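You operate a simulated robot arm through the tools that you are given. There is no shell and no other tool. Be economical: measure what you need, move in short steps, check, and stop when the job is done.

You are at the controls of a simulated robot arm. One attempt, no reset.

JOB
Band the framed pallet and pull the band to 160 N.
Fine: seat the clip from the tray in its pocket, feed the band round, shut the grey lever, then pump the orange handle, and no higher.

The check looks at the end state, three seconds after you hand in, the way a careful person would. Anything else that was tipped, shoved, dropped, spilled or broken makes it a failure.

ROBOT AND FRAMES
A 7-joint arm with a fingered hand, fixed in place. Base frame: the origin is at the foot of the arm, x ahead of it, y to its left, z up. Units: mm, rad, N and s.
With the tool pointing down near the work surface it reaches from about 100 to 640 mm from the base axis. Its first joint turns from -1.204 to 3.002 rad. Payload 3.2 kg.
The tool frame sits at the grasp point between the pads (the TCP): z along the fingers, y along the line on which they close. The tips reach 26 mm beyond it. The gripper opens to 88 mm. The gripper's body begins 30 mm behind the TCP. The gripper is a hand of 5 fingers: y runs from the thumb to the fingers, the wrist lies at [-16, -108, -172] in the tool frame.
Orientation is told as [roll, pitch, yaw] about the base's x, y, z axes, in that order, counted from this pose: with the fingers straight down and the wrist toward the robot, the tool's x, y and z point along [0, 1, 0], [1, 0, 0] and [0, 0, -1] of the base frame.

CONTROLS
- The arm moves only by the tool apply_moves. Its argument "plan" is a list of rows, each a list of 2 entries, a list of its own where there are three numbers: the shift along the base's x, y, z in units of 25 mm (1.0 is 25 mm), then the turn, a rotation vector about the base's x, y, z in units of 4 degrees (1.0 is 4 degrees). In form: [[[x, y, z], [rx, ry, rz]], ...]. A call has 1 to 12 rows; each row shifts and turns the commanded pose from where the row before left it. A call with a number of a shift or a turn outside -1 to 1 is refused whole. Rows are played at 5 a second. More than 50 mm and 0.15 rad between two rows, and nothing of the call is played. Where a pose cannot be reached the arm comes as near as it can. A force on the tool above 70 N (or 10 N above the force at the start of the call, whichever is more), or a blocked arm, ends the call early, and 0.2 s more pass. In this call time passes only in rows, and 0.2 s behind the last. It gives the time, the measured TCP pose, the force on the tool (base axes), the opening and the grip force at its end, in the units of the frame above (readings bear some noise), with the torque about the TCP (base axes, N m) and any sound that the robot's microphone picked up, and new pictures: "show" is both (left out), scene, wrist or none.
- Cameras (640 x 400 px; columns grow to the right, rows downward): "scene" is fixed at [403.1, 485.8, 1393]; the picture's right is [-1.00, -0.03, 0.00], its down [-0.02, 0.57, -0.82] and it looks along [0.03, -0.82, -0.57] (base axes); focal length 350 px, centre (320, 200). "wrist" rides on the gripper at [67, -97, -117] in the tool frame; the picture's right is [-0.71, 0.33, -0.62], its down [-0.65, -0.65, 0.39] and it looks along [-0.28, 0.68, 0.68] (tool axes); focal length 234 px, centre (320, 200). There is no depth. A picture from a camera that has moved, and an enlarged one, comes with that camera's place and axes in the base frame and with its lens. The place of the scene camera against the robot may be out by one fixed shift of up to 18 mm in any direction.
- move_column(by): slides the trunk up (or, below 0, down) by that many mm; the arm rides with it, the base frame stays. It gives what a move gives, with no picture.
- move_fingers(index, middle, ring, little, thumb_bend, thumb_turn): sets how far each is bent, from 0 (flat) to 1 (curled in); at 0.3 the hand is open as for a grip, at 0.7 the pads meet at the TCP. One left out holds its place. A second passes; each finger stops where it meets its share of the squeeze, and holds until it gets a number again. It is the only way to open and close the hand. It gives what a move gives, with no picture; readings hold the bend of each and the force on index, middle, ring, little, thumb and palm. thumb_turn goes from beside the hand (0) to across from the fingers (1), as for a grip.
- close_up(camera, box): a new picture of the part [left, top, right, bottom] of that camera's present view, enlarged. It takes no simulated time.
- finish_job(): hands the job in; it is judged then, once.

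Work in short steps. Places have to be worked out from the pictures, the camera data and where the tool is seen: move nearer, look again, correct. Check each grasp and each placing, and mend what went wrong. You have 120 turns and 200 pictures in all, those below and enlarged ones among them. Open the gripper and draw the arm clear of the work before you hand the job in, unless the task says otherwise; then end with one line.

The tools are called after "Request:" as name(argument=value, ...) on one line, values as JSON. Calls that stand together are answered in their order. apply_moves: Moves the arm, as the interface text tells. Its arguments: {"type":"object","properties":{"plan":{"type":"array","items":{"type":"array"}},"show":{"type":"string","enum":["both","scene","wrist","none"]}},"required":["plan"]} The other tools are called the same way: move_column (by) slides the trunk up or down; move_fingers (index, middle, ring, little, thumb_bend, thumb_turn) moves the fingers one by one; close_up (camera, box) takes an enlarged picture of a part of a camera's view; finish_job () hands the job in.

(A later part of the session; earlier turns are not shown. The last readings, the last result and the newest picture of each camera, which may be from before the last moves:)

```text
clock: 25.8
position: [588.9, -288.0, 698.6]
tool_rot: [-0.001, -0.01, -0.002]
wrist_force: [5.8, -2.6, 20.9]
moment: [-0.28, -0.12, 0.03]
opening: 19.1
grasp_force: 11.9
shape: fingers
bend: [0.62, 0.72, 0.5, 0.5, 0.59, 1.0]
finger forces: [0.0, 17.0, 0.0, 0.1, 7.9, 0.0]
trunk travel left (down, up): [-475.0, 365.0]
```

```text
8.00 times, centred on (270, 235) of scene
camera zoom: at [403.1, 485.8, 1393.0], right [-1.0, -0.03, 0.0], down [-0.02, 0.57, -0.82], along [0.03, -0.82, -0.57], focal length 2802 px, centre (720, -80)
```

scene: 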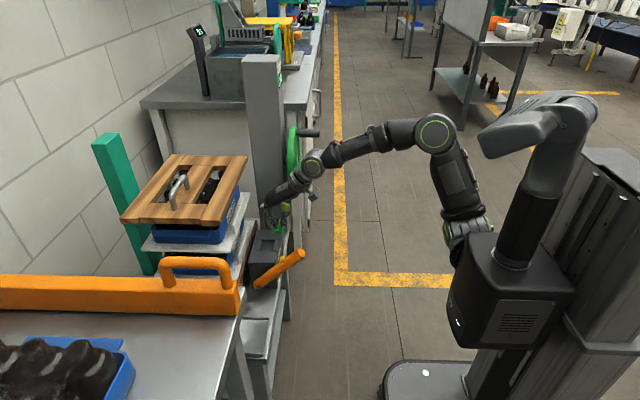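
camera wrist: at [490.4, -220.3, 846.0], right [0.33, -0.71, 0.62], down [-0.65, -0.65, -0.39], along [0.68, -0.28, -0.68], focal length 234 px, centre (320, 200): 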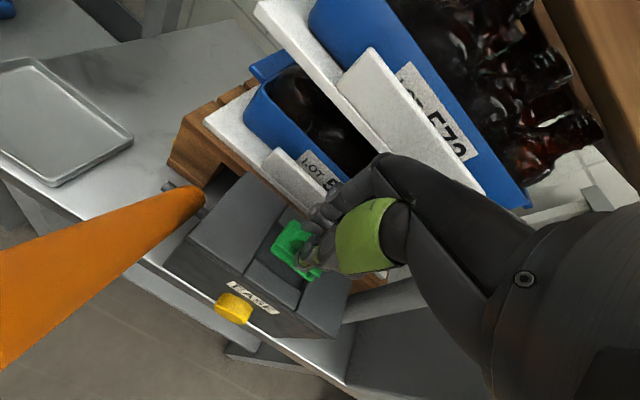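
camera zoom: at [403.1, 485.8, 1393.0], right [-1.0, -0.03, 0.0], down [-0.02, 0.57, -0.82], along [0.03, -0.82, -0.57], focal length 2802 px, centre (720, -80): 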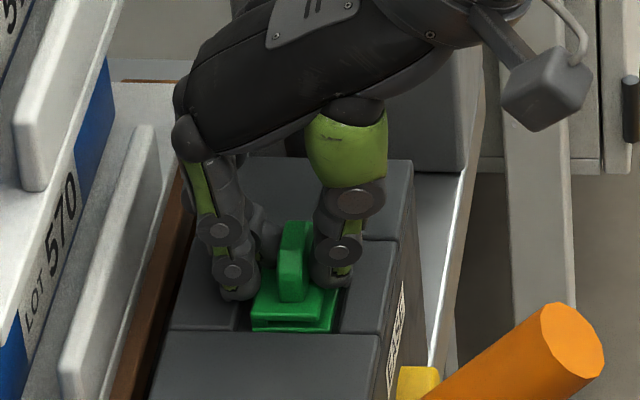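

The clip stays put, but the middle finger and thumb still press. I raise 3 mm and open a little more.

Request:
apply_moves(plan=[[[0, 0, 0.2], [0, 0, 0]]], show="none")

Request:
move_fingers(index=0.58, middle=0.58, thumb_bend=0.5)

Request:
close_up(camera="wrist", box=[230, 170, 350, 270])

```text
clock: 26.2
position: [587.8, -287.7, 698.4]
tool_rot: [0.0, 0.002, 0.001]
wrist_force: [1.1, -2.0, 12.3]
moment: [-0.21, -0.13, -0.04]
opening: 28.2
grasp_force: 6.5
shape: fingers
bend: [0.62, 0.72, 0.5, 0.5, 0.54, 1.0]
finger forces: [0.0, 13.7, 0.0, 0.0, 0.1, 0.0]
trunk travel left (down, up): [-475.0, 365.0]
```

```text
clock: 27.2
position: [588.7, -287.4, 701.0]
tool_rot: [0.0, -0.001, 0.0]
wrist_force: [0.4, 0.9, 7.5]
moment: [-0.07, -0.16, -0.01]
opening: 38.0
grasp_force: 3.7
shape: fingers
bend: [0.57, 0.58, 0.5, 0.5, 0.5, 1.0]
finger forces: [0.0, 6.9, 0.1, 0.1, 0.1, 0.1]
trunk travel left (down, up): [-475.0, 365.0]
```

```text
4.00 times, centred on (290, 220) of wrist
camera zoom: at [492.7, -221.0, 818.1], right [0.33, -0.71, 0.62], down [-0.65, -0.65, -0.39], along [0.68, -0.28, -0.68], focal length 937 px, centre (440, 120)
```

zoom: 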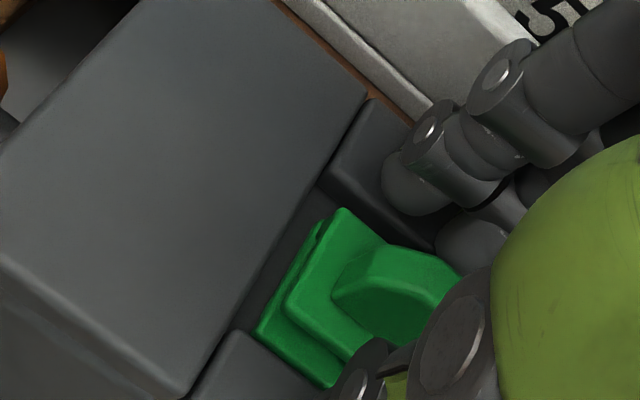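

The fingers are off the fin (the middle one just touches the box top). I raise straight up and look at the seated clip.

Request:
apply_moves(plan=[[[0, 0, 0.4], [0, 0, 0]], [[0, 0, 1], [0, 0, 0]], [[0, 0, 1], [0, 0, 0]], [[-1, 0, 1], [0, 0, 0]], [[-1, 0, 1], [0, 0, 0]]], show="both")

Request:
close_up(camera="wrist", box=[190, 140, 390, 300])

Request:
close_up(camera="scene", box=[245, 210, 295, 260])

```text
clock: 28.4
position: [538.0, -290.0, 813.0]
tool_rot: [-0.001, 0.002, 0.0]
wrist_force: [1.0, 0.6, -0.2]
moment: [0.0, -0.01, 0.0]
opening: 38.0
grasp_force: 0.1
shape: fingers
bend: [0.57, 0.57, 0.5, 0.5, 0.5, 1.0]
finger forces: [0.0, 0.0, 0.1, 0.0, 0.0, 0.0]
trunk travel left (down, up): [-475.0, 365.0]
camera wrist: at [441.4, -223.0, 930.3], right [0.33, -0.71, 0.62], down [-0.65, -0.65, -0.39], along [0.68, -0.28, -0.68], focal length 234 px, centre (320, 200)
```

scene: 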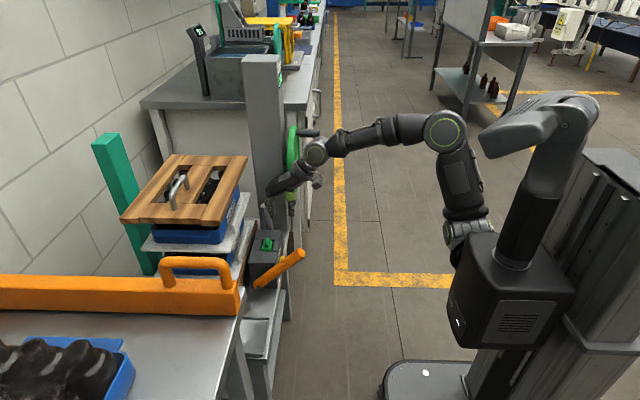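
wrist: 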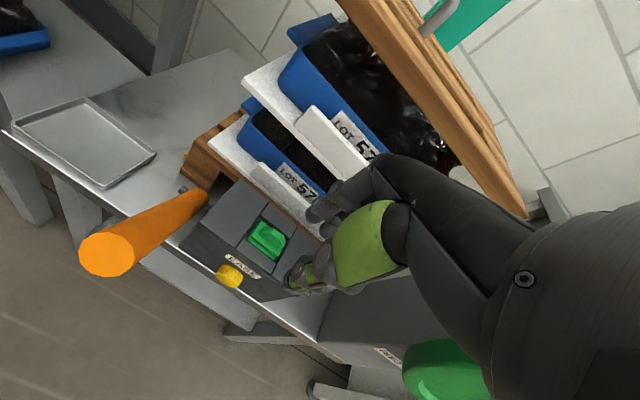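

```text
2.50 times, centred on (290, 220) of wrist
camera zoom: at [441.4, -223.0, 930.3], right [0.33, -0.71, 0.62], down [-0.65, -0.65, -0.39], along [0.68, -0.28, -0.68], focal length 585 px, centre (395, 150)
```

zoom: 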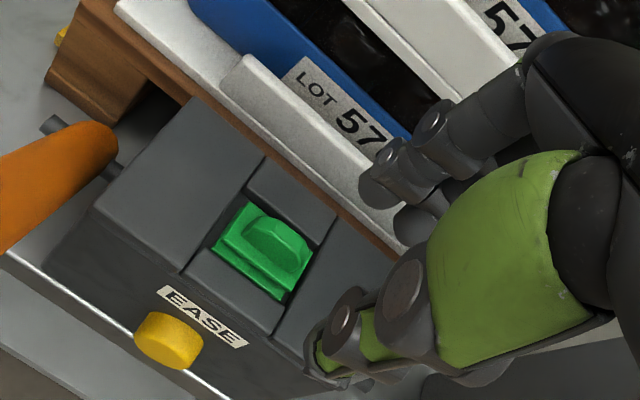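

```text
8.00 times, centred on (270, 235) of scene
camera zoom: at [403.1, 485.8, 1393.0], right [-1.0, -0.03, 0.0], down [-0.02, 0.57, -0.82], along [0.03, -0.82, -0.57], focal length 2802 px, centre (720, -80)
```

zoom: 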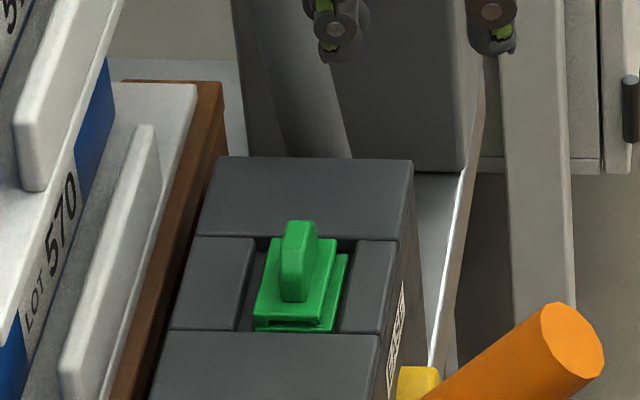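

The clip sits in the pocket. Next is the FEED wheel: I raise, retreat and yaw the hand toward it for a clear look.

Request:
move_column(by=190)

Request:
apply_moves(plan=[[[-1, -0.5, 0], [0, 0, -0.8]], [[-1, -0.5, 0], [0, 0, -0.8]], [[-1, -0.7, 0], [0, 0, -0.8]], [[-1, -0.8, 0], [0, 0, -0.8]], [[-1, -0.8, 0], [0, 0, -0.8]], [[-1, -0.8, 0], [0, 0, -0.8]], [[-1, -0.8, 0], [0, 0, -0.8]], [[-1, -0.8, 0], [0, 0, -0.8]], [[-0.3, -0.8, 0], [0, 0, -0.8]], [[0, -0.8, 0], [0, 0, -0.8]], [[0, -0.3, 0], [0, 0, -0.6]]], show="both")

Request:
close_up(camera="wrist", box=[180, 60, 380, 240])

```text
clock: 30.5
position: [538.9, -289.6, 1002.1]
tool_rot: [0.0, 0.002, 0.002]
wrist_force: [-0.6, 0.4, -0.1]
moment: [0.01, -0.02, -0.01]
opening: 38.1
grasp_force: 0.1
shape: fingers
bend: [0.57, 0.57, 0.5, 0.5, 0.5, 1.0]
finger forces: [0.0, 0.1, 0.0, 0.0, 0.0, 0.0]
trunk travel left (down, up): [-665.0, 175.0]
```

```text
clock: 32.9
position: [331.2, -478.1, 1001.6]
tool_rot: [-0.001, -0.001, -0.602]
wrist_force: [-0.2, 0.7, 1.0]
moment: [-0.03, 0.0, 0.02]
opening: 37.9
grasp_force: 0.0
shape: fingers
bend: [0.57, 0.57, 0.5, 0.5, 0.5, 1.0]
finger forces: [0.0, 0.1, 0.0, 0.1, 0.0, 0.0]
trunk travel left (down, up): [-665.0, 175.0]
camera wrist: at [290.1, -369.3, 1119.7], right [-0.13, -0.77, 0.62], down [-0.91, -0.17, -0.39], along [0.4, -0.62, -0.68], focal length 234 px, centre (320, 200)
```

scene: 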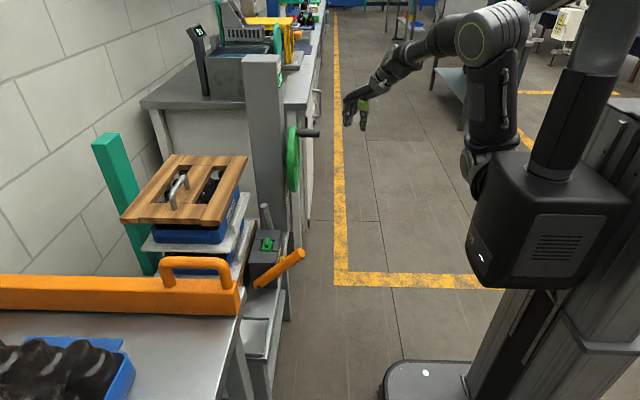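
wrist: 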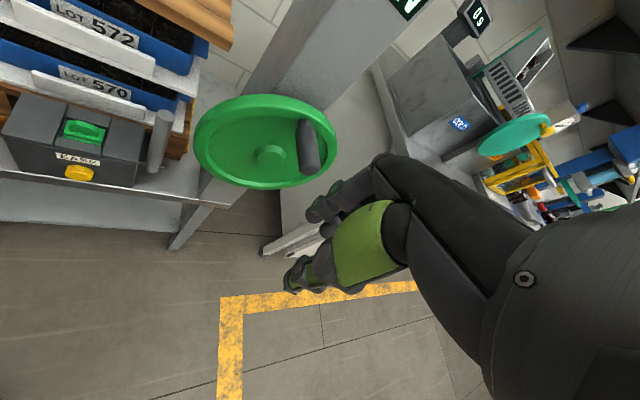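

```text
2.22 times, centred on (280, 150) of wrist
camera zoom: at [290.1, -369.3, 1119.7], right [-0.13, -0.77, 0.62], down [-0.91, -0.17, -0.39], along [0.4, -0.62, -0.68], focal length 520 px, centre (409, 311)
```

zoom: 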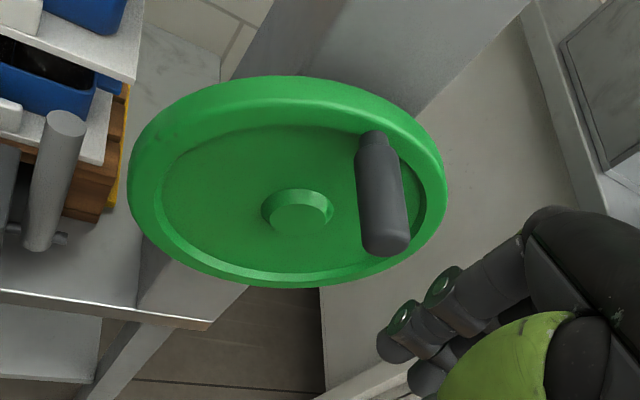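

The wheel hub is at about (528,-537,827). The crank knob points toward -x at the top, with its axis at y≈-537, z≈923, spanning x 448–525. I'll grip it with the hand yawed to -1.1 rad and pitched 45°, so I reorient in the free space above and before it.

Request:
move_fingers(index=0.3, middle=0.3, ring=0.3, little=0.3, thumb_bend=0.3)

Request:
apply_moves(plan=[[[0.5, 0.2, 0], [0, 0, -0.9]], [[0.5, 0.2, 0], [0, 0, -0.9]], [[0.5, 0.2, 0], [0, 0, -0.9]], [[0.5, 0.2, 0], [0, 0, -0.9]], [[0.5, 0.2, 0], [0, 0, -0.9]], [[0.5, 0.2, 0], [0, 0, -0.9]], [[0.5, 0, 0], [0, 0, -0.9]], [[0.5, 0, 0], [0, 0, -0.9]]], show="none")

Request:
apply_moves(plan=[[[0, 0, 0], [-0.835, -0.426, 0]], [[0, 0, 0], [-0.835, -0.426, 0]], [[0, 0, 0], [-0.835, -0.426, 0]], [[0, 0, 0], [-0.835, -0.426, 0]], [[0, 0, 0], [-0.835, -0.426, 0]], [[0, 0, 0], [-0.835, -0.426, 0]], [[0, 0, 0], [-0.835, -0.426, 0]], [[0, 0, 0], [-0.835, -0.426, 0]], [[0, 0, 0], [-0.835, -0.426, 0]], [[0, 0, 0], [-0.835, -0.426, 0]], [[0, 0, 0], [-0.835, -0.426, 0]], [[0, 0, 0], [-0.835, -0.426, 0]]], show="both")

```text
clock: 33.9
position: [331.6, -478.8, 1002.4]
tool_rot: [-0.001, 0.001, -0.601]
wrist_force: [0.2, 0.4, -0.1]
moment: [0.03, 0.0, 0.04]
opening: 87.2
grasp_force: 0.1
shape: fingers
bend: [0.3, 0.3, 0.3, 0.3, 0.3, 0.97]
finger forces: [0.0, 0.1, 0.0, 0.0, 0.0, 0.1]
trunk travel left (down, up): [-665.0, 175.0]
```

```text
clock: 35.7
position: [432.8, -449.2, 1003.1]
tool_rot: [0.0, -0.001, -1.106]
wrist_force: [-0.2, -0.2, 0.5]
moment: [-0.01, -0.01, -0.01]
opening: 87.6
grasp_force: 0.1
shape: fingers
bend: [0.3, 0.3, 0.3, 0.3, 0.3, 0.97]
finger forces: [0.0, 0.1, 0.0, 0.1, 0.0, 0.0]
trunk travel left (down, up): [-665.0, 175.0]
```

```text
clock: 38.3
position: [435.6, -448.4, 1002.2]
tool_rot: [0.009, -0.716, -1.087]
wrist_force: [0.9, -0.8, 0.1]
moment: [0.0, -0.01, 0.0]
opening: 87.6
grasp_force: 0.1
shape: fingers
bend: [0.3, 0.3, 0.3, 0.3, 0.3, 0.97]
finger forces: [0.0, 0.0, 0.0, 0.1, 0.1, 0.1]
out of reach, approached as far as the arm can: row 7
trunk travel left (down, up): [-665.0, 175.0]
camera wrist: at [424.2, -284.2, 1027.5], right [-0.7, -0.2, 0.68], down [-0.68, -0.09, -0.73], along [0.21, -0.98, -0.07], focal length 234 px, centre (320, 200)
```

scene: 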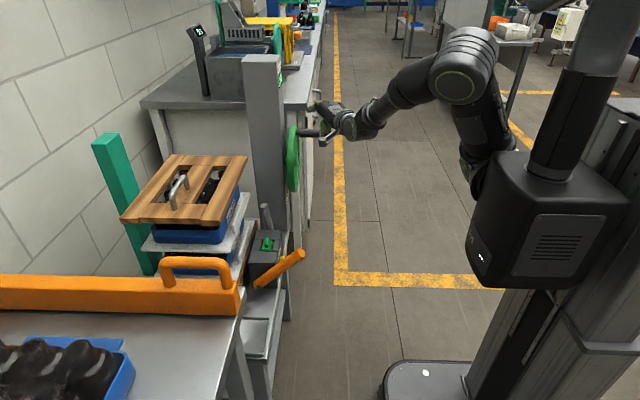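
wrist: 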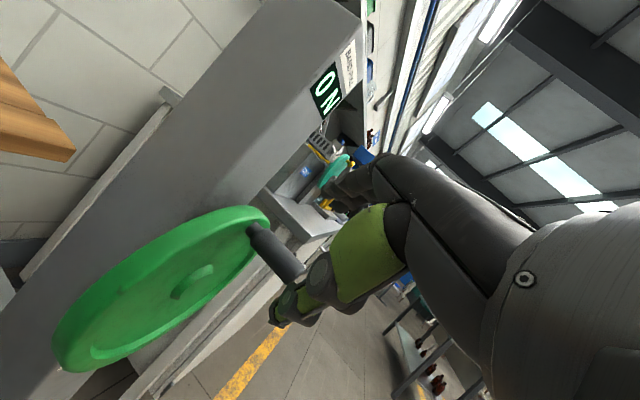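

The hand is pitched ~41°, with the knob ahead. I align and advance along the tool axis most of the way, then check.

Request:
apply_moves(plan=[[[0.4, -0.84, 0], [0, 0, 0]], [[0.45, -0.9, -1], [0, 0, 0]], [[0.45, -0.9, -1], [0, 0, 0]]], show="both")

Request:
close_up(camera="scene", box=[260, 80, 360, 180])

```text
clock: 39.1
position: [468.9, -513.9, 951.2]
tool_rot: [0.009, -0.714, -1.086]
wrist_force: [-0.9, 0.2, 0.6]
moment: [0.02, 0.02, 0.0]
opening: 87.5
grasp_force: 0.2
shape: fingers
bend: [0.3, 0.3, 0.3, 0.3, 0.3, 0.97]
finger forces: [0.0, 0.0, 0.0, 0.1, 0.1, 0.0]
trunk travel left (down, up): [-665.0, 175.0]
camera wrist: at [457.1, -351.0, 977.0], right [-0.7, -0.2, 0.68], down [-0.68, -0.09, -0.73], along [0.21, -0.98, -0.07], focal length 234 px, centre (320, 200)
```

scene: 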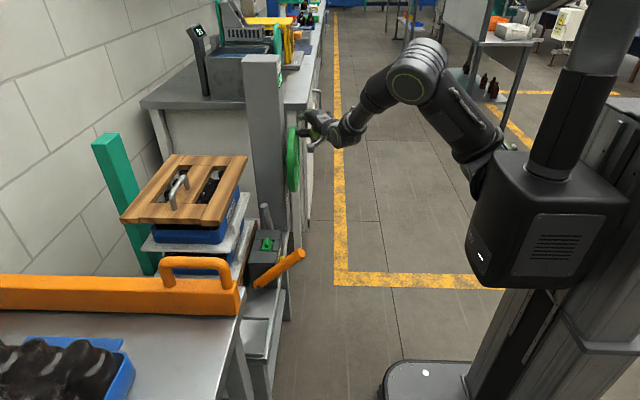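
wrist: 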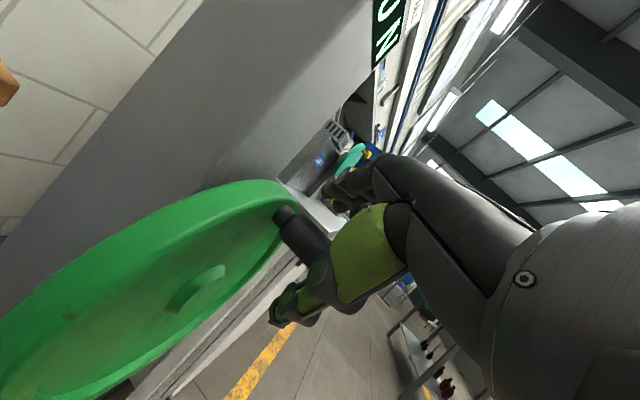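

```text
4.00 times, centred on (310, 130) of scene
camera zoom: at [403.1, 485.8, 1393.0], right [-1.0, -0.03, 0.0], down [-0.02, 0.57, -0.82], along [0.03, -0.82, -0.57], focal length 1401 px, centre (360, 480)
```

zoom: 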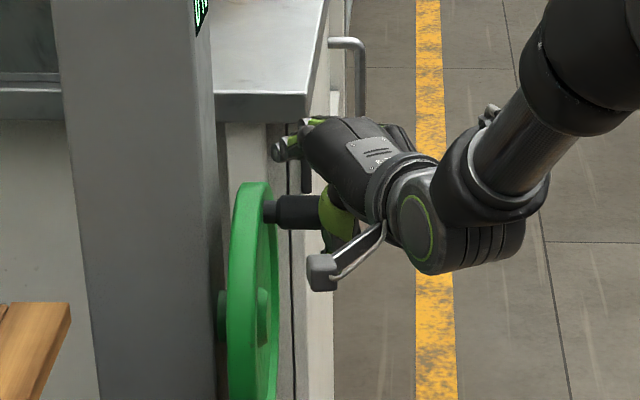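

The knob is entering the hand. I advance the rest and close all the fingers partly round it.

Request:
apply_moves(plan=[[[0.2, -0.45, -0.45], [0, 0, 0]], [[0.2, -0.45, -0.45], [0, 0, 0]]], show="wrist")

Request:
close_up(camera="scene", box=[275, 90, 345, 160])

```text
clock: 39.7
position: [476.5, -538.0, 930.1]
tool_rot: [0.008, -0.715, -1.086]
wrist_force: [-1.4, -0.2, -0.6]
moment: [0.02, 0.02, -0.03]
opening: 87.5
grasp_force: 0.1
shape: fingers
bend: [0.3, 0.3, 0.3, 0.3, 0.3, 0.97]
finger forces: [0.0, 0.1, 0.1, 0.0, 0.0, 0.1]
trunk travel left (down, up): [-665.0, 175.0]
camera wrist: at [465.9, -372.7, 955.3], right [-0.7, -0.2, 0.68], down [-0.68, -0.09, -0.73], along [0.2, -0.98, -0.07], focal length 234 px, centre (320, 200)
```

wrist: 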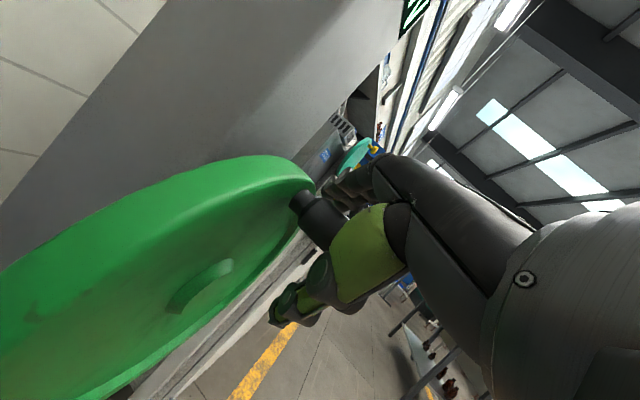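

```text
5.71 times, centred on (310, 125) of scene
camera zoom: at [403.1, 485.8, 1393.0], right [-1.0, -0.03, 0.0], down [-0.02, 0.57, -0.82], along [0.03, -0.82, -0.57], focal length 2001 px, centre (377, 629)
```

zoom: 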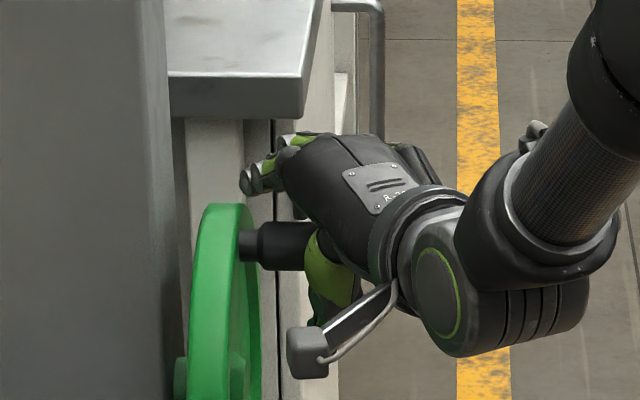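

Knob is inside the hand. Closing.

Request:
move_fingers(index=0.7, middle=0.7, ring=0.7, little=0.7, thumb_bend=0.7, thumb_turn=1.0)

Request:
close_up(camera="scene", box=[275, 90, 345, 160])

Request:
close_up(camera="wrist", box=[230, 130, 430, 330])

```text
clock: 40.7
position: [476.3, -535.6, 930.1]
tool_rot: [0.009, -0.711, -1.087]
wrist_force: [-3.9, 0.4, -1.7]
moment: [-0.35, -0.4, -0.34]
opening: 45.8
grasp_force: 13.9
shape: fingers
bend: [0.45, 0.7, 0.7, 0.7, 0.6, 1.0]
finger forces: [13.0, 0.0, 0.0, 0.0, 15.0, 0.0]
trunk travel left (down, up): [-665.0, 175.0]
```

```text
5.71 times, centred on (310, 125) of scene
camera zoom: at [403.1, 485.8, 1393.0], right [-1.0, -0.03, 0.0], down [-0.02, 0.57, -0.82], along [0.03, -0.82, -0.57], focal length 2001 px, centre (377, 629)
```

zoom: 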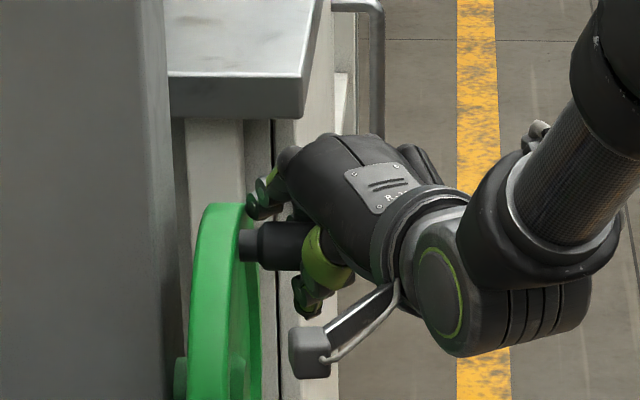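

```text
2.00 times, centred on (330, 230) of wrist
camera zoom: at [464.8, -372.6, 955.5], right [-0.7, -0.2, 0.68], down [-0.68, -0.09, -0.73], along [0.2, -0.98, -0.07], focal length 468 px, centre (300, 140)
```

zoom: 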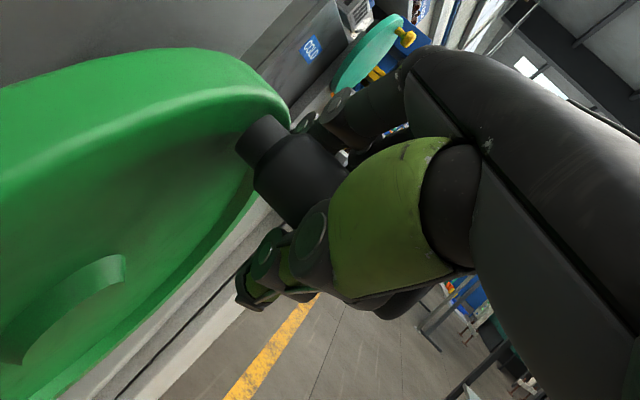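

Index and thumb hold the knob, with the other fingers curled round it. I test a small turn, with the top moving toward -y (clockwise seen from the front).

Request:
apply_moves(plan=[[[0, -0.35, -0.02], [0, 0, 0]], [[0, -0.35, -0.05], [0, 0, 0]], [[0, -0.35, -0.08], [0, 0, 0]]], show="both")

Request:
close_up(camera="scene", box=[260, 80, 360, 220])

```text
clock: 41.5
position: [477.5, -547.1, 934.0]
tool_rot: [0.006, -0.725, -1.077]
wrist_force: [-13.9, 58.8, 5.2]
moment: [0.29, -0.11, -0.36]
opening: 51.6
grasp_force: 27.1
shape: fingers
bend: [0.52, 0.7, 0.7, 0.7, 0.48, 0.95]
finger forces: [7.0, 0.0, 0.1, 0.0, 47.1, 0.0]
trunk travel left (down, up): [-665.0, 175.0]
camera wrist: at [465.3, -383.3, 958.8], right [-0.7, -0.2, 0.68], down [-0.68, -0.1, -0.73], along [0.21, -0.97, -0.06], focal length 234 px, centre (320, 200)
```

scene: 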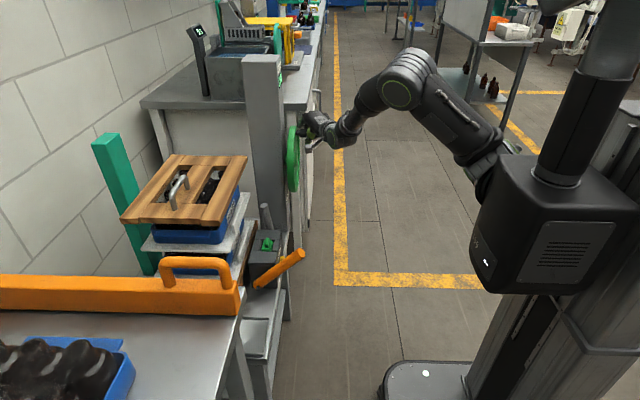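
wrist: 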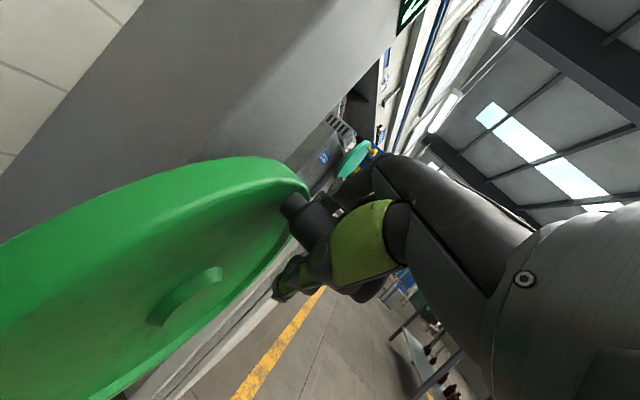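

```text
2.86 times, centred on (310, 150) of scene
camera zoom: at [403.1, 485.8, 1393.0], right [-1.0, -0.03, 0.0], down [-0.02, 0.57, -0.82], along [0.03, -0.82, -0.57], focal length 1000 px, centre (349, 343)
```

zoom: 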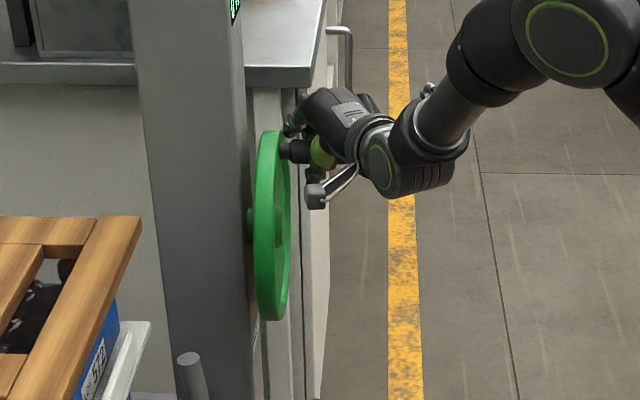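

59 N of resistance toward -y: that way is blocked. I back off and try the other way (top toward +y).

Request:
apply_moves(plan=[[[0, 0.5, 0.07], [0, 0, 0]], [[0, 0.5, 0.05], [0, 0, 0]], [[0, 0.3, 0], [0, 0, 0]]], show="none")

Request:
apply_moves(plan=[[[0, 0.3, 0], [0, 0, 0]], [[0, 0.3, -0.03], [0, 0, 0]]], show="wrist")

Request:
close_up(camera="scene", box=[275, 90, 345, 160])

```text
clock: 42.3
position: [476.3, -531.7, 925.3]
tool_rot: [0.007, -0.708, -1.088]
wrist_force: [-2.6, -4.0, -11.6]
moment: [-0.2, -0.19, -0.06]
opening: 28.4
grasp_force: 7.7
shape: fingers
bend: [0.56, 0.7, 0.7, 0.7, 0.63, 1.0]
finger forces: [5.0, 0.1, 0.0, 0.0, 11.0, 0.0]
trunk travel left (down, up): [-665.0, 175.0]
```

```text
clock: 42.9
position: [477.5, -516.3, 925.4]
tool_rot: [0.009, -0.709, -1.088]
wrist_force: [-5.6, -6.3, -13.6]
moment: [-0.15, -0.21, -0.09]
opening: 29.2
grasp_force: 8.3
shape: fingers
bend: [0.56, 0.7, 0.7, 0.7, 0.63, 1.0]
finger forces: [6.2, 0.1, 0.0, 0.0, 11.4, 0.0]
trunk travel left (down, up): [-665.0, 175.0]
camera wrist: at [466.9, -353.4, 952.5], right [-0.7, -0.2, 0.68], down [-0.68, -0.09, -0.73], along [0.2, -0.98, -0.07], focal length 234 px, centre (320, 200)
```

wrist: 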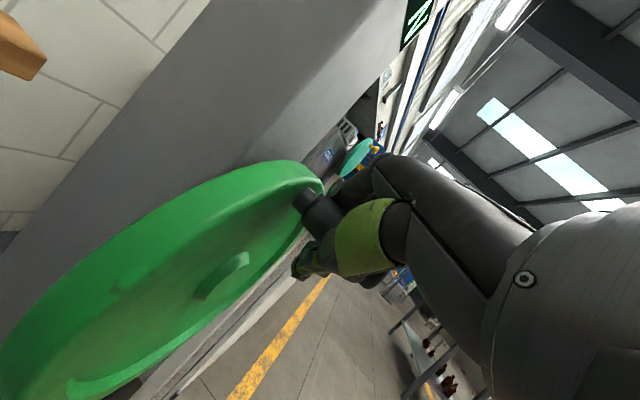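

```text
5.71 times, centred on (310, 125) of scene
camera zoom: at [403.1, 485.8, 1393.0], right [-1.0, -0.03, 0.0], down [-0.02, 0.57, -0.82], along [0.03, -0.82, -0.57], focal length 2001 px, centre (377, 629)
```

zoom: 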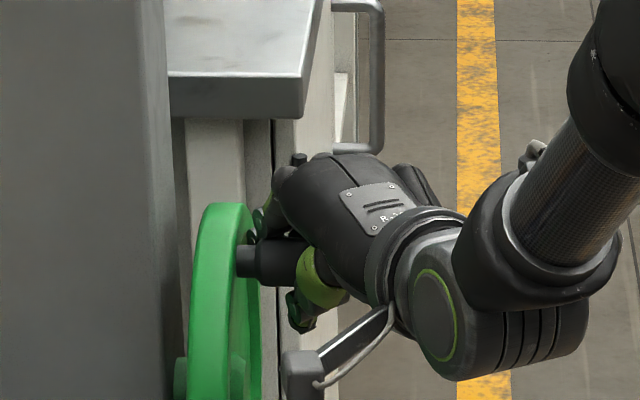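

The wheel turns freely with the top going toward +y (counter-clockwise from the front). I continue along the circle.

Request:
apply_moves(plan=[[[0, 0.56, -0.24], [0, 0, 0]], [[0, 0.53, -0.24], [0, 0, 0]], [[0, 0.49, -0.32], [0, 0, 0]], [[0, 0.44, -0.38], [0, 0, 0]], [[0, 0.37, -0.45], [0, 0, 0]], [[0, 0.3, -0.5], [0, 0, 0]], [[0, 0.23, -0.54], [0, 0, 0]], [[0, 0.14, -0.56], [0, 0, 0]]], show="both")

Request:
close_up(camera="scene", box=[90, 90, 340, 290])

```text
clock: 44.7
position: [477.2, -439.1, 847.5]
tool_rot: [0.007, -0.712, -1.086]
wrist_force: [-0.3, -4.0, 2.4]
moment: [-0.17, -0.23, -0.06]
opening: 29.9
grasp_force: 8.7
shape: fingers
bend: [0.52, 0.7, 0.7, 0.7, 0.65, 1.0]
finger forces: [10.0, 0.1, 0.0, 0.1, 7.0, 0.1]
trunk travel left (down, up): [-665.0, 175.0]
camera wrist: at [466.2, -275.6, 873.4], right [-0.7, -0.2, 0.68], down [-0.68, -0.09, -0.73], along [0.21, -0.98, -0.07], focal length 234 px, centre (320, 200)
```

scene: 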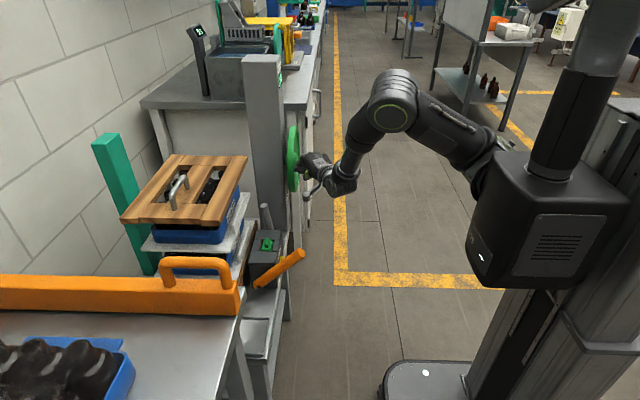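
wrist: 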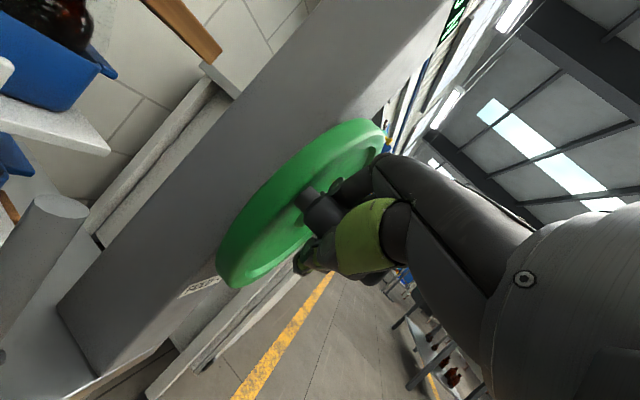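

```text
2.00 times, centred on (215, 190) of scene
camera zoom: at [403.1, 485.8, 1393.0], right [-1.0, -0.03, 0.0], down [-0.02, 0.57, -0.82], along [0.03, -0.82, -0.57], focal length 700 px, centre (530, 220)
```

zoom: 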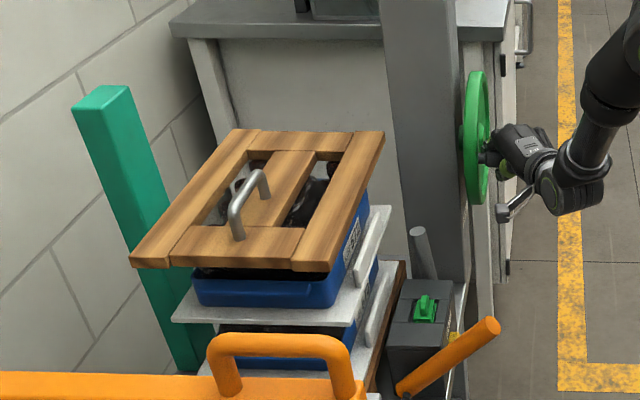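

The wheel follows with small forces. I continue to the bottom of the circle.

Request:
apply_moves(plan=[[[0, 0.056, -0.58], [0, 0, 0]], [[0, -0.03, -0.58], [0, 0, 0]], [[0, -0.12, -0.57], [0, 0, 0]], [[0, -0.2, -0.55], [0, 0, 0]], [[0, -0.28, -0.51], [0, 0, 0]], [[0, -0.36, -0.46], [0, 0, 0]], [[0, -0.42, -0.4], [0, 0, 0]], [[0, -0.48, -0.34], [0, 0, 0]], [[0, -0.52, -0.26], [0, 0, 0]], [[0, -0.55, -0.18], [0, 0, 0]], [[0, -0.57, -0.1], [0, 0, 0]], [[0, -0.58, -0.01], [0, 0, 0]]], show="both")

Request:
close_up(camera="scene", box=[90, 90, 340, 290])

```text
clock: 47.3
position: [477.6, -539.6, 730.6]
tool_rot: [0.007, -0.708, -1.087]
wrist_force: [-1.9, 4.0, -8.8]
moment: [-0.28, -0.24, 0.0]
opening: 25.2
grasp_force: 7.6
shape: fingers
bend: [0.57, 0.7, 0.7, 0.7, 0.65, 1.0]
finger forces: [3.0, 0.0, 0.0, 0.1, 11.7, 0.0]
trunk travel left (down, up): [-665.0, 175.0]
camera wrist: at [466.9, -376.9, 757.3], right [-0.7, -0.2, 0.69], down [-0.69, -0.09, -0.72], along [0.2, -0.98, -0.07], focal length 234 px, centre (320, 200)
```

scene: 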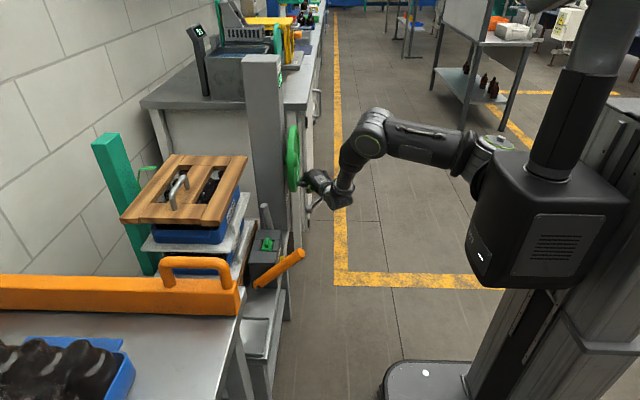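
wrist: 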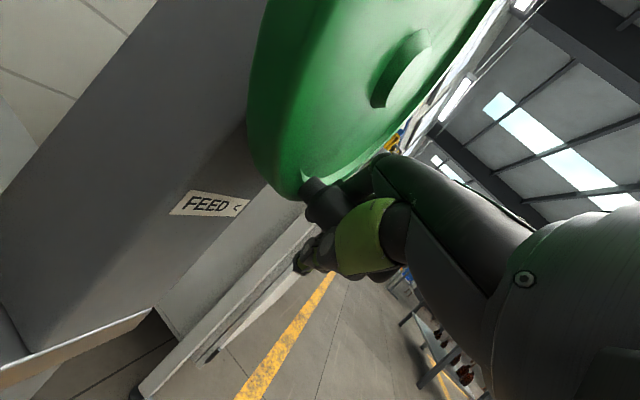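

```text
2.00 times, centred on (215, 190) of scene
camera zoom: at [403.1, 485.8, 1393.0], right [-1.0, -0.03, 0.0], down [-0.02, 0.57, -0.82], along [0.03, -0.82, -0.57], focal length 700 px, centre (530, 220)
```

zoom: 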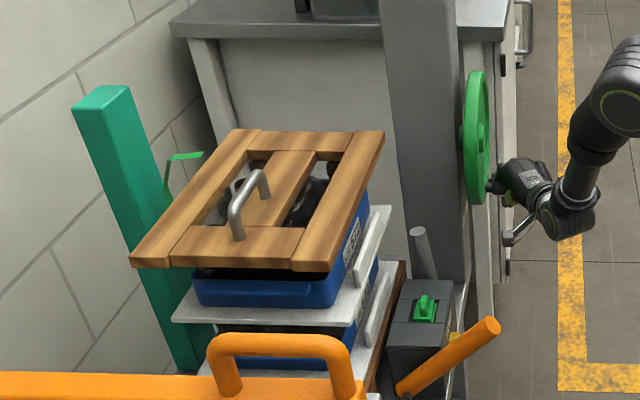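

The green band is emerging and coming over the top of the frame. I continue up the far side.

Request:
apply_moves(plan=[[[0, -0.58, 0.08], [0, 0, 0]], [[0, -0.56, 0.16], [0, 0, 0]], [[0, -0.53, 0.24], [0, 0, 0]], [[0, -0.48, 0.32], [0, 0, 0]], [[0, -0.43, 0.39], [0, 0, 0]], [[0, -0.37, 0.45], [0, 0, 0]], [[0, -0.3, 0.5], [0, 0, 0]], [[0, -0.22, 0.54], [0, 0, 0]], [[0, -0.14, 0.56], [0, 0, 0]], [[0, -0.05, 0.58], [0, 0, 0]], [[0, 0.04, 0.58], [0, 0, 0]], [[0, 0.12, 0.57], [0, 0, 0]]], show="both")

Request:
close_up(camera="scene", box=[90, 90, 340, 290])

```text
clock: 49.9
position: [478.5, -627.8, 857.7]
tool_rot: [0.007, -0.713, -1.086]
wrist_force: [-0.1, -0.8, -2.2]
moment: [-0.16, -0.2, 0.04]
opening: 27.0
grasp_force: 7.7
shape: fingers
bend: [0.56, 0.7, 0.7, 0.7, 0.64, 1.0]
finger forces: [6.3, 0.0, 0.1, 0.0, 8.6, 0.0]
trunk travel left (down, up): [-665.0, 175.0]
camera wrist: at [467.8, -463.8, 883.8], right [-0.7, -0.2, 0.68], down [-0.68, -0.09, -0.73], along [0.21, -0.98, -0.07], focal length 234 px, centre (320, 200)
```

scene: 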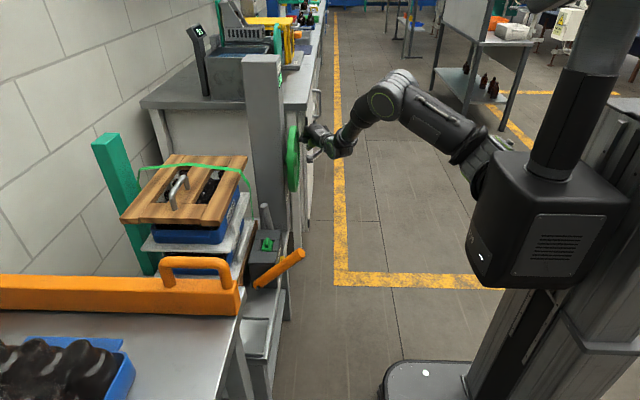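
wrist: 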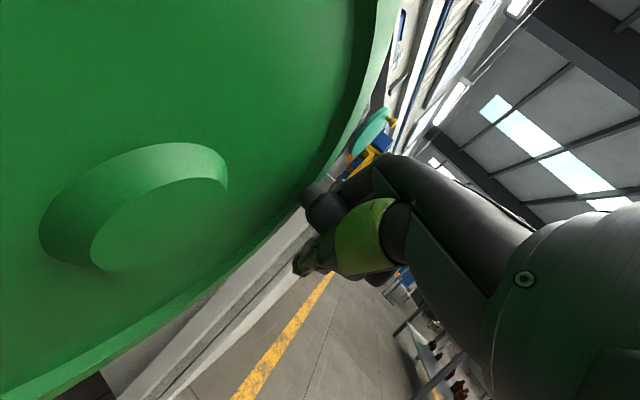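

```text
2.00 times, centred on (215, 190) of scene
camera zoom: at [403.1, 485.8, 1393.0], right [-1.0, -0.03, 0.0], down [-0.02, 0.57, -0.82], along [0.03, -0.82, -0.57], focal length 700 px, centre (530, 220)
```

zoom: 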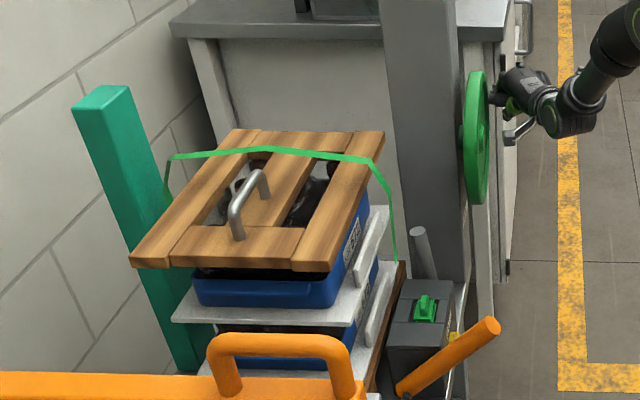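

The band is nearly all the way round, coming down toward the tensioner. I continue in smaller steps.

Request:
apply_moves(plan=[[[0, 0.2, 0.54], [0, 0, 0]], [[0, 0.29, 0.51], [0, 0, 0]], [[0, 0.36, 0.46], [0, 0, 0]], [[0, 0.42, 0.4], [0, 0, 0]]], show="none")

Request:
close_up(camera="scene", box=[160, 140, 310, 270])

```text
clock: 50.9
position: [479.3, -592.3, 904.2]
tool_rot: [0.01, -0.715, -1.086]
wrist_force: [-0.1, 2.4, -2.8]
moment: [-0.18, -0.19, -0.07]
opening: 26.4
grasp_force: 7.1
shape: fingers
bend: [0.56, 0.7, 0.7, 0.7, 0.65, 1.0]
finger forces: [5.3, 0.1, 0.1, 0.0, 9.5, 0.1]
trunk travel left (down, up): [-665.0, 175.0]
```

```text
3.08 times, centred on (235, 205) of scene
camera zoom: at [403.1, 485.8, 1393.0], right [-1.0, -0.03, 0.0], down [-0.02, 0.57, -0.82], along [0.03, -0.82, -0.57], focal length 1078 px, centre (582, 185)
```

zoom: 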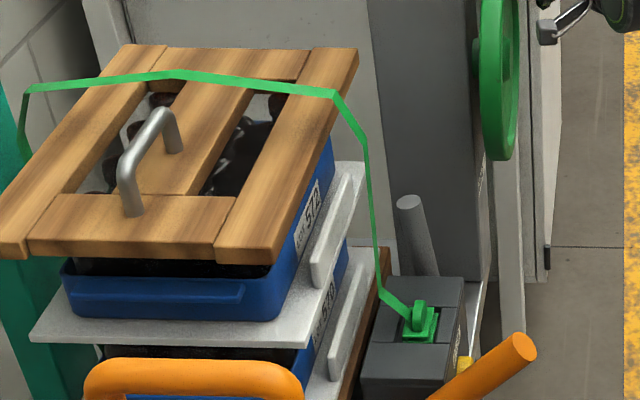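

The band end has reached the clip. I continue a little to see whether there is a stop or more to feed.

Request:
apply_moves(plan=[[[0, 0.48, 0.33], [0, 0, 0]], [[0, 0.52, 0.26], [0, 0, 0]]], show="none")

Request:
close_up(camera="scene", box=[160, 140, 310, 270])

Request:
close_up(camera="scene", box=[245, 200, 295, 250])

```text
clock: 51.5
position: [477.9, -575.5, 916.9]
tool_rot: [0.008, -0.709, -1.091]
wrist_force: [-0.2, -16.2, -8.5]
moment: [0.1, -0.05, -0.32]
opening: 30.7
grasp_force: 8.6
shape: fingers
bend: [0.52, 0.7, 0.7, 0.7, 0.65, 1.0]
finger forces: [11.7, 0.6, 0.1, 0.0, 6.7, 0.0]
trunk travel left (down, up): [-665.0, 175.0]
```

```text
3.08 times, centred on (235, 205) of scene
camera zoom: at [403.1, 485.8, 1393.0], right [-1.0, -0.03, 0.0], down [-0.02, 0.57, -0.82], along [0.03, -0.82, -0.57], focal length 1078 px, centre (582, 185)
```

zoom: 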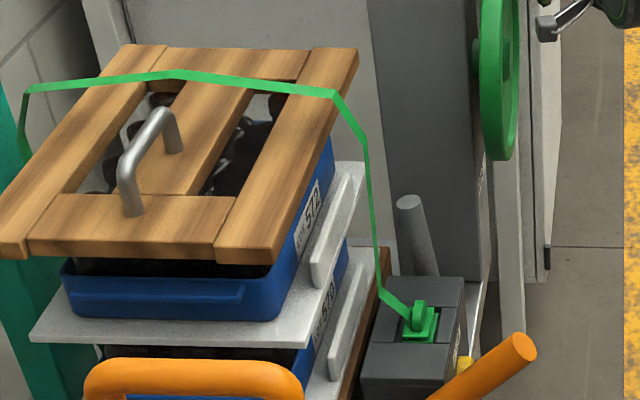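

```text
8.00 times, centred on (270, 225) of scene
camera zoom: at [403.1, 485.8, 1393.0], right [-1.0, -0.03, 0.0], down [-0.02, 0.57, -0.82], along [0.03, -0.82, -0.57], focal length 2802 px, centre (720, 0)
```

zoom: 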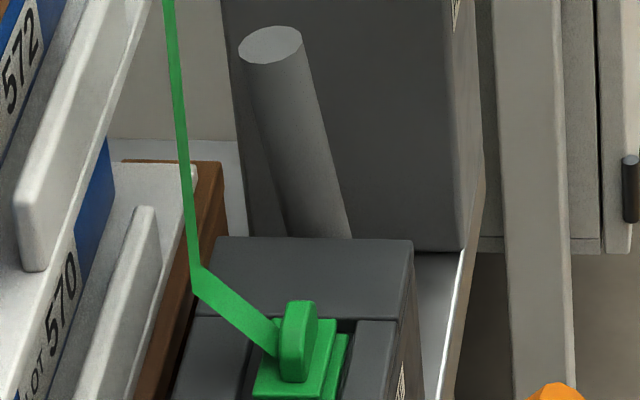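

Resistance is rising and the band has stopped at the clip. One small further push confirms the end stop.

Request:
apply_moves(plan=[[[0, 0.3, 0.1], [0, 0, 0]]], show="none")

```text
clock: 51.9
position: [476.2, -569.3, 920.0]
tool_rot: [0.012, -0.71, -1.095]
wrist_force: [-2.9, -24.1, -5.8]
moment: [0.25, -0.04, -0.4]
opening: 31.8
grasp_force: 12.4
shape: fingers
bend: [0.49, 0.67, 0.7, 0.7, 0.66, 1.0]
finger forces: [14.1, 7.1, 0.1, 0.0, 4.1, 0.0]
trunk travel left (down, up): [-665.0, 175.0]
```

End stop confirmed. I relax, open the hand and retreat along the approach direction.

Request:
apply_moves(plan=[[[0, -0.35, -0.1], [0, 0, 0]]], show="none")

Request:
move_fingers(index=0.25, middle=0.25, ring=0.25, little=0.25, thumb_bend=0.25)

Request:
apply_moves(plan=[[[-0.32, 0.63, 0.7], [0, 0, 0]], [[-0.4, 0.8, 0.9], [0, 0, 0]], [[-0.4, 0.8, 0.9], [0, 0, 0]], [[-0.6, 0.8, 0.9], [0, 0, 0]], [[-1, 0.5, 0.5], [0, 0, 0]]], show="both")

```text
clock: 52.3
position: [479.2, -571.1, 918.8]
tool_rot: [0.013, -0.712, -1.086]
wrist_force: [-9.5, -5.4, -0.2]
moment: [0.11, -0.12, -0.35]
opening: 31.4
grasp_force: 11.3
shape: fingers
bend: [0.51, 0.68, 0.7, 0.7, 0.65, 1.0]
finger forces: [10.7, 3.6, 0.1, 0.0, 9.0, 0.0]
trunk travel left (down, up): [-665.0, 175.0]
```

```text
clock: 53.3
position: [479.1, -572.0, 919.4]
tool_rot: [0.008, -0.713, -1.085]
wrist_force: [-0.5, -0.2, -0.4]
moment: [-0.03, 0.04, -0.01]
opening: 97.0
grasp_force: 0.1
shape: fingers
bend: [0.25, 0.25, 0.25, 0.25, 0.25, 1.0]
finger forces: [0.0, 0.0, 0.0, 0.0, 0.0, 0.0]
trunk travel left (down, up): [-665.0, 175.0]
```

```text
clock: 54.5
position: [407.5, -483.6, 1020.0]
tool_rot: [0.011, -0.713, -1.089]
wrist_force: [-0.6, -1.0, 0.6]
moment: [0.02, 0.01, 0.01]
opening: 97.1
grasp_force: 0.1
shape: fingers
bend: [0.25, 0.25, 0.25, 0.25, 0.25, 1.0]
finger forces: [0.0, 0.0, 0.0, 0.1, 0.0, 0.1]
trunk travel left (down, up): [-665.0, 175.0]
camera wrist: at [397.2, -319.9, 1044.6], right [-0.7, -0.2, 0.68], down [-0.68, -0.09, -0.73], along [0.2, -0.98, -0.07], focal length 234 px, centre (320, 200)
```

scene: 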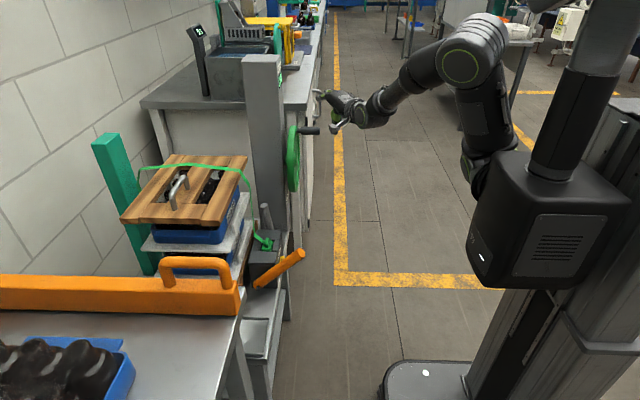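
wrist: 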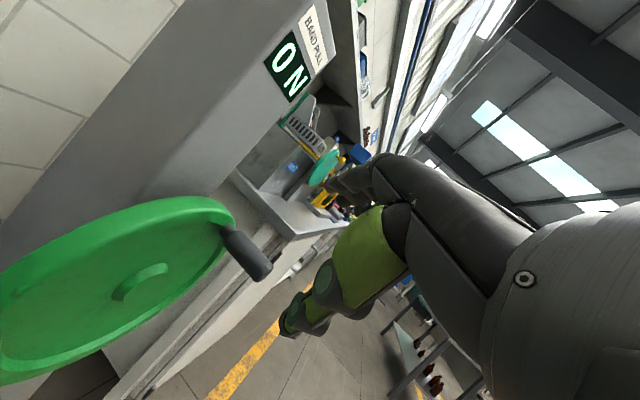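

Wheel released; the display reads "BAND PULL 0 N". For the lever I reduce the pitch to ~20° and bring the yaw to about -0.5.

Request:
apply_moves(plan=[[[0, 0.2, 0], [0.891, 0.454, 0]], [[0, 0.3, 0], [0.891, 0.454, 0]], [[0, 0.3, 0], [0.891, 0.454, 0]], [[0, 0.3, 0], [0.891, 0.454, 0]], [[0, 0.3, 0], [0.891, 0.454, 0]], [[0, 0.3, 0], [0.891, 0.454, 0]]], show="none")

Request:
apply_moves(plan=[[[0.3, 0.2, 0], [0, 0, 0.94]], [[0.3, 0.2, 0], [0, 0, 0.94]], [[0.3, 0.2, 0], [0, 0, 0.94]], [[0.3, 0.2, 0], [0, 0, 0.94]], [[0.3, 0.2, 0], [0, 0, 0.94]], [[0.3, 0.2, 0], [0, 0, 0.94]], [[0.3, 0.2, 0], [0, 0, 0.94]], [[0.3, 0.2, 0], [0, 0, 0.94]], [[0.3, 0.2, 0], [0, 0, 0.94]]], show="both")

```text
clock: 55.9
position: [410.2, -439.6, 1019.0]
tool_rot: [0.012, -0.295, -1.087]
wrist_force: [0.8, -0.6, -0.5]
moment: [0.01, -0.02, 0.01]
opening: 96.8
grasp_force: 0.0
shape: fingers
bend: [0.25, 0.25, 0.25, 0.25, 0.25, 1.0]
finger forces: [0.0, 0.0, 0.0, 0.1, 0.1, 0.0]
trunk travel left (down, up): [-665.0, 175.0]
```

```text
clock: 57.9
position: [477.0, -396.0, 1018.3]
tool_rot: [0.013, -0.294, -0.496]
wrist_force: [0.3, 0.5, 0.4]
moment: [0.0, 0.02, 0.03]
opening: 97.1
grasp_force: 0.1
shape: fingers
bend: [0.25, 0.25, 0.25, 0.25, 0.25, 1.0]
finger forces: [0.1, 0.0, 0.0, 0.0, 0.0, 0.1]
trunk travel left (down, up): [-665.0, 175.0]
camera wrist: at [397.2, -277.6, 1103.1], right [-0.22, -0.7, 0.68], down [-0.76, -0.32, -0.57], along [0.62, -0.64, -0.45], focal length 234 px, centre (320, 200)
```

scene: 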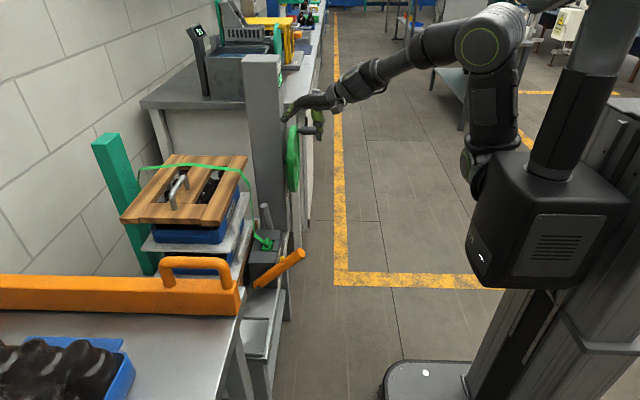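
wrist: 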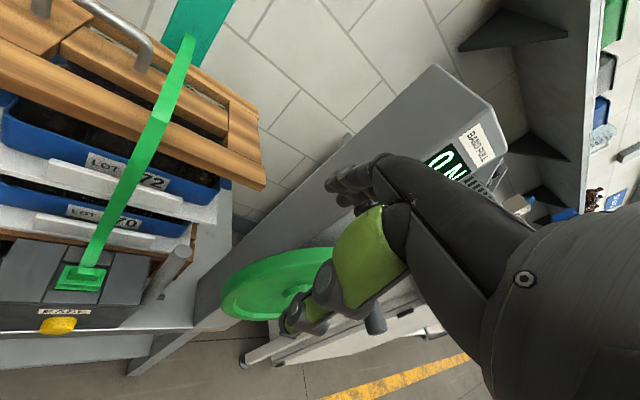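

I enlarge the lever.

Request:
close_up(camera="wrist", box=[20, 200, 220, 350])

```text
2.67 times, centred on (120, 275) of wrist
camera zoom: at [397.2, -277.6, 1103.1], right [-0.22, -0.7, 0.68], down [-0.76, -0.32, -0.57], along [0.62, -0.64, -0.45], focal length 624 px, centre (853, 0)
```

zoom: 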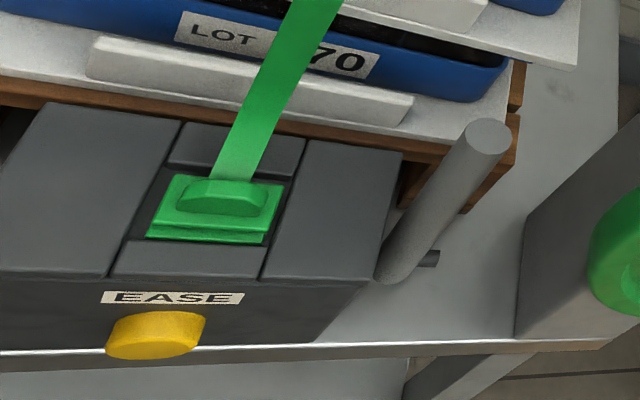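

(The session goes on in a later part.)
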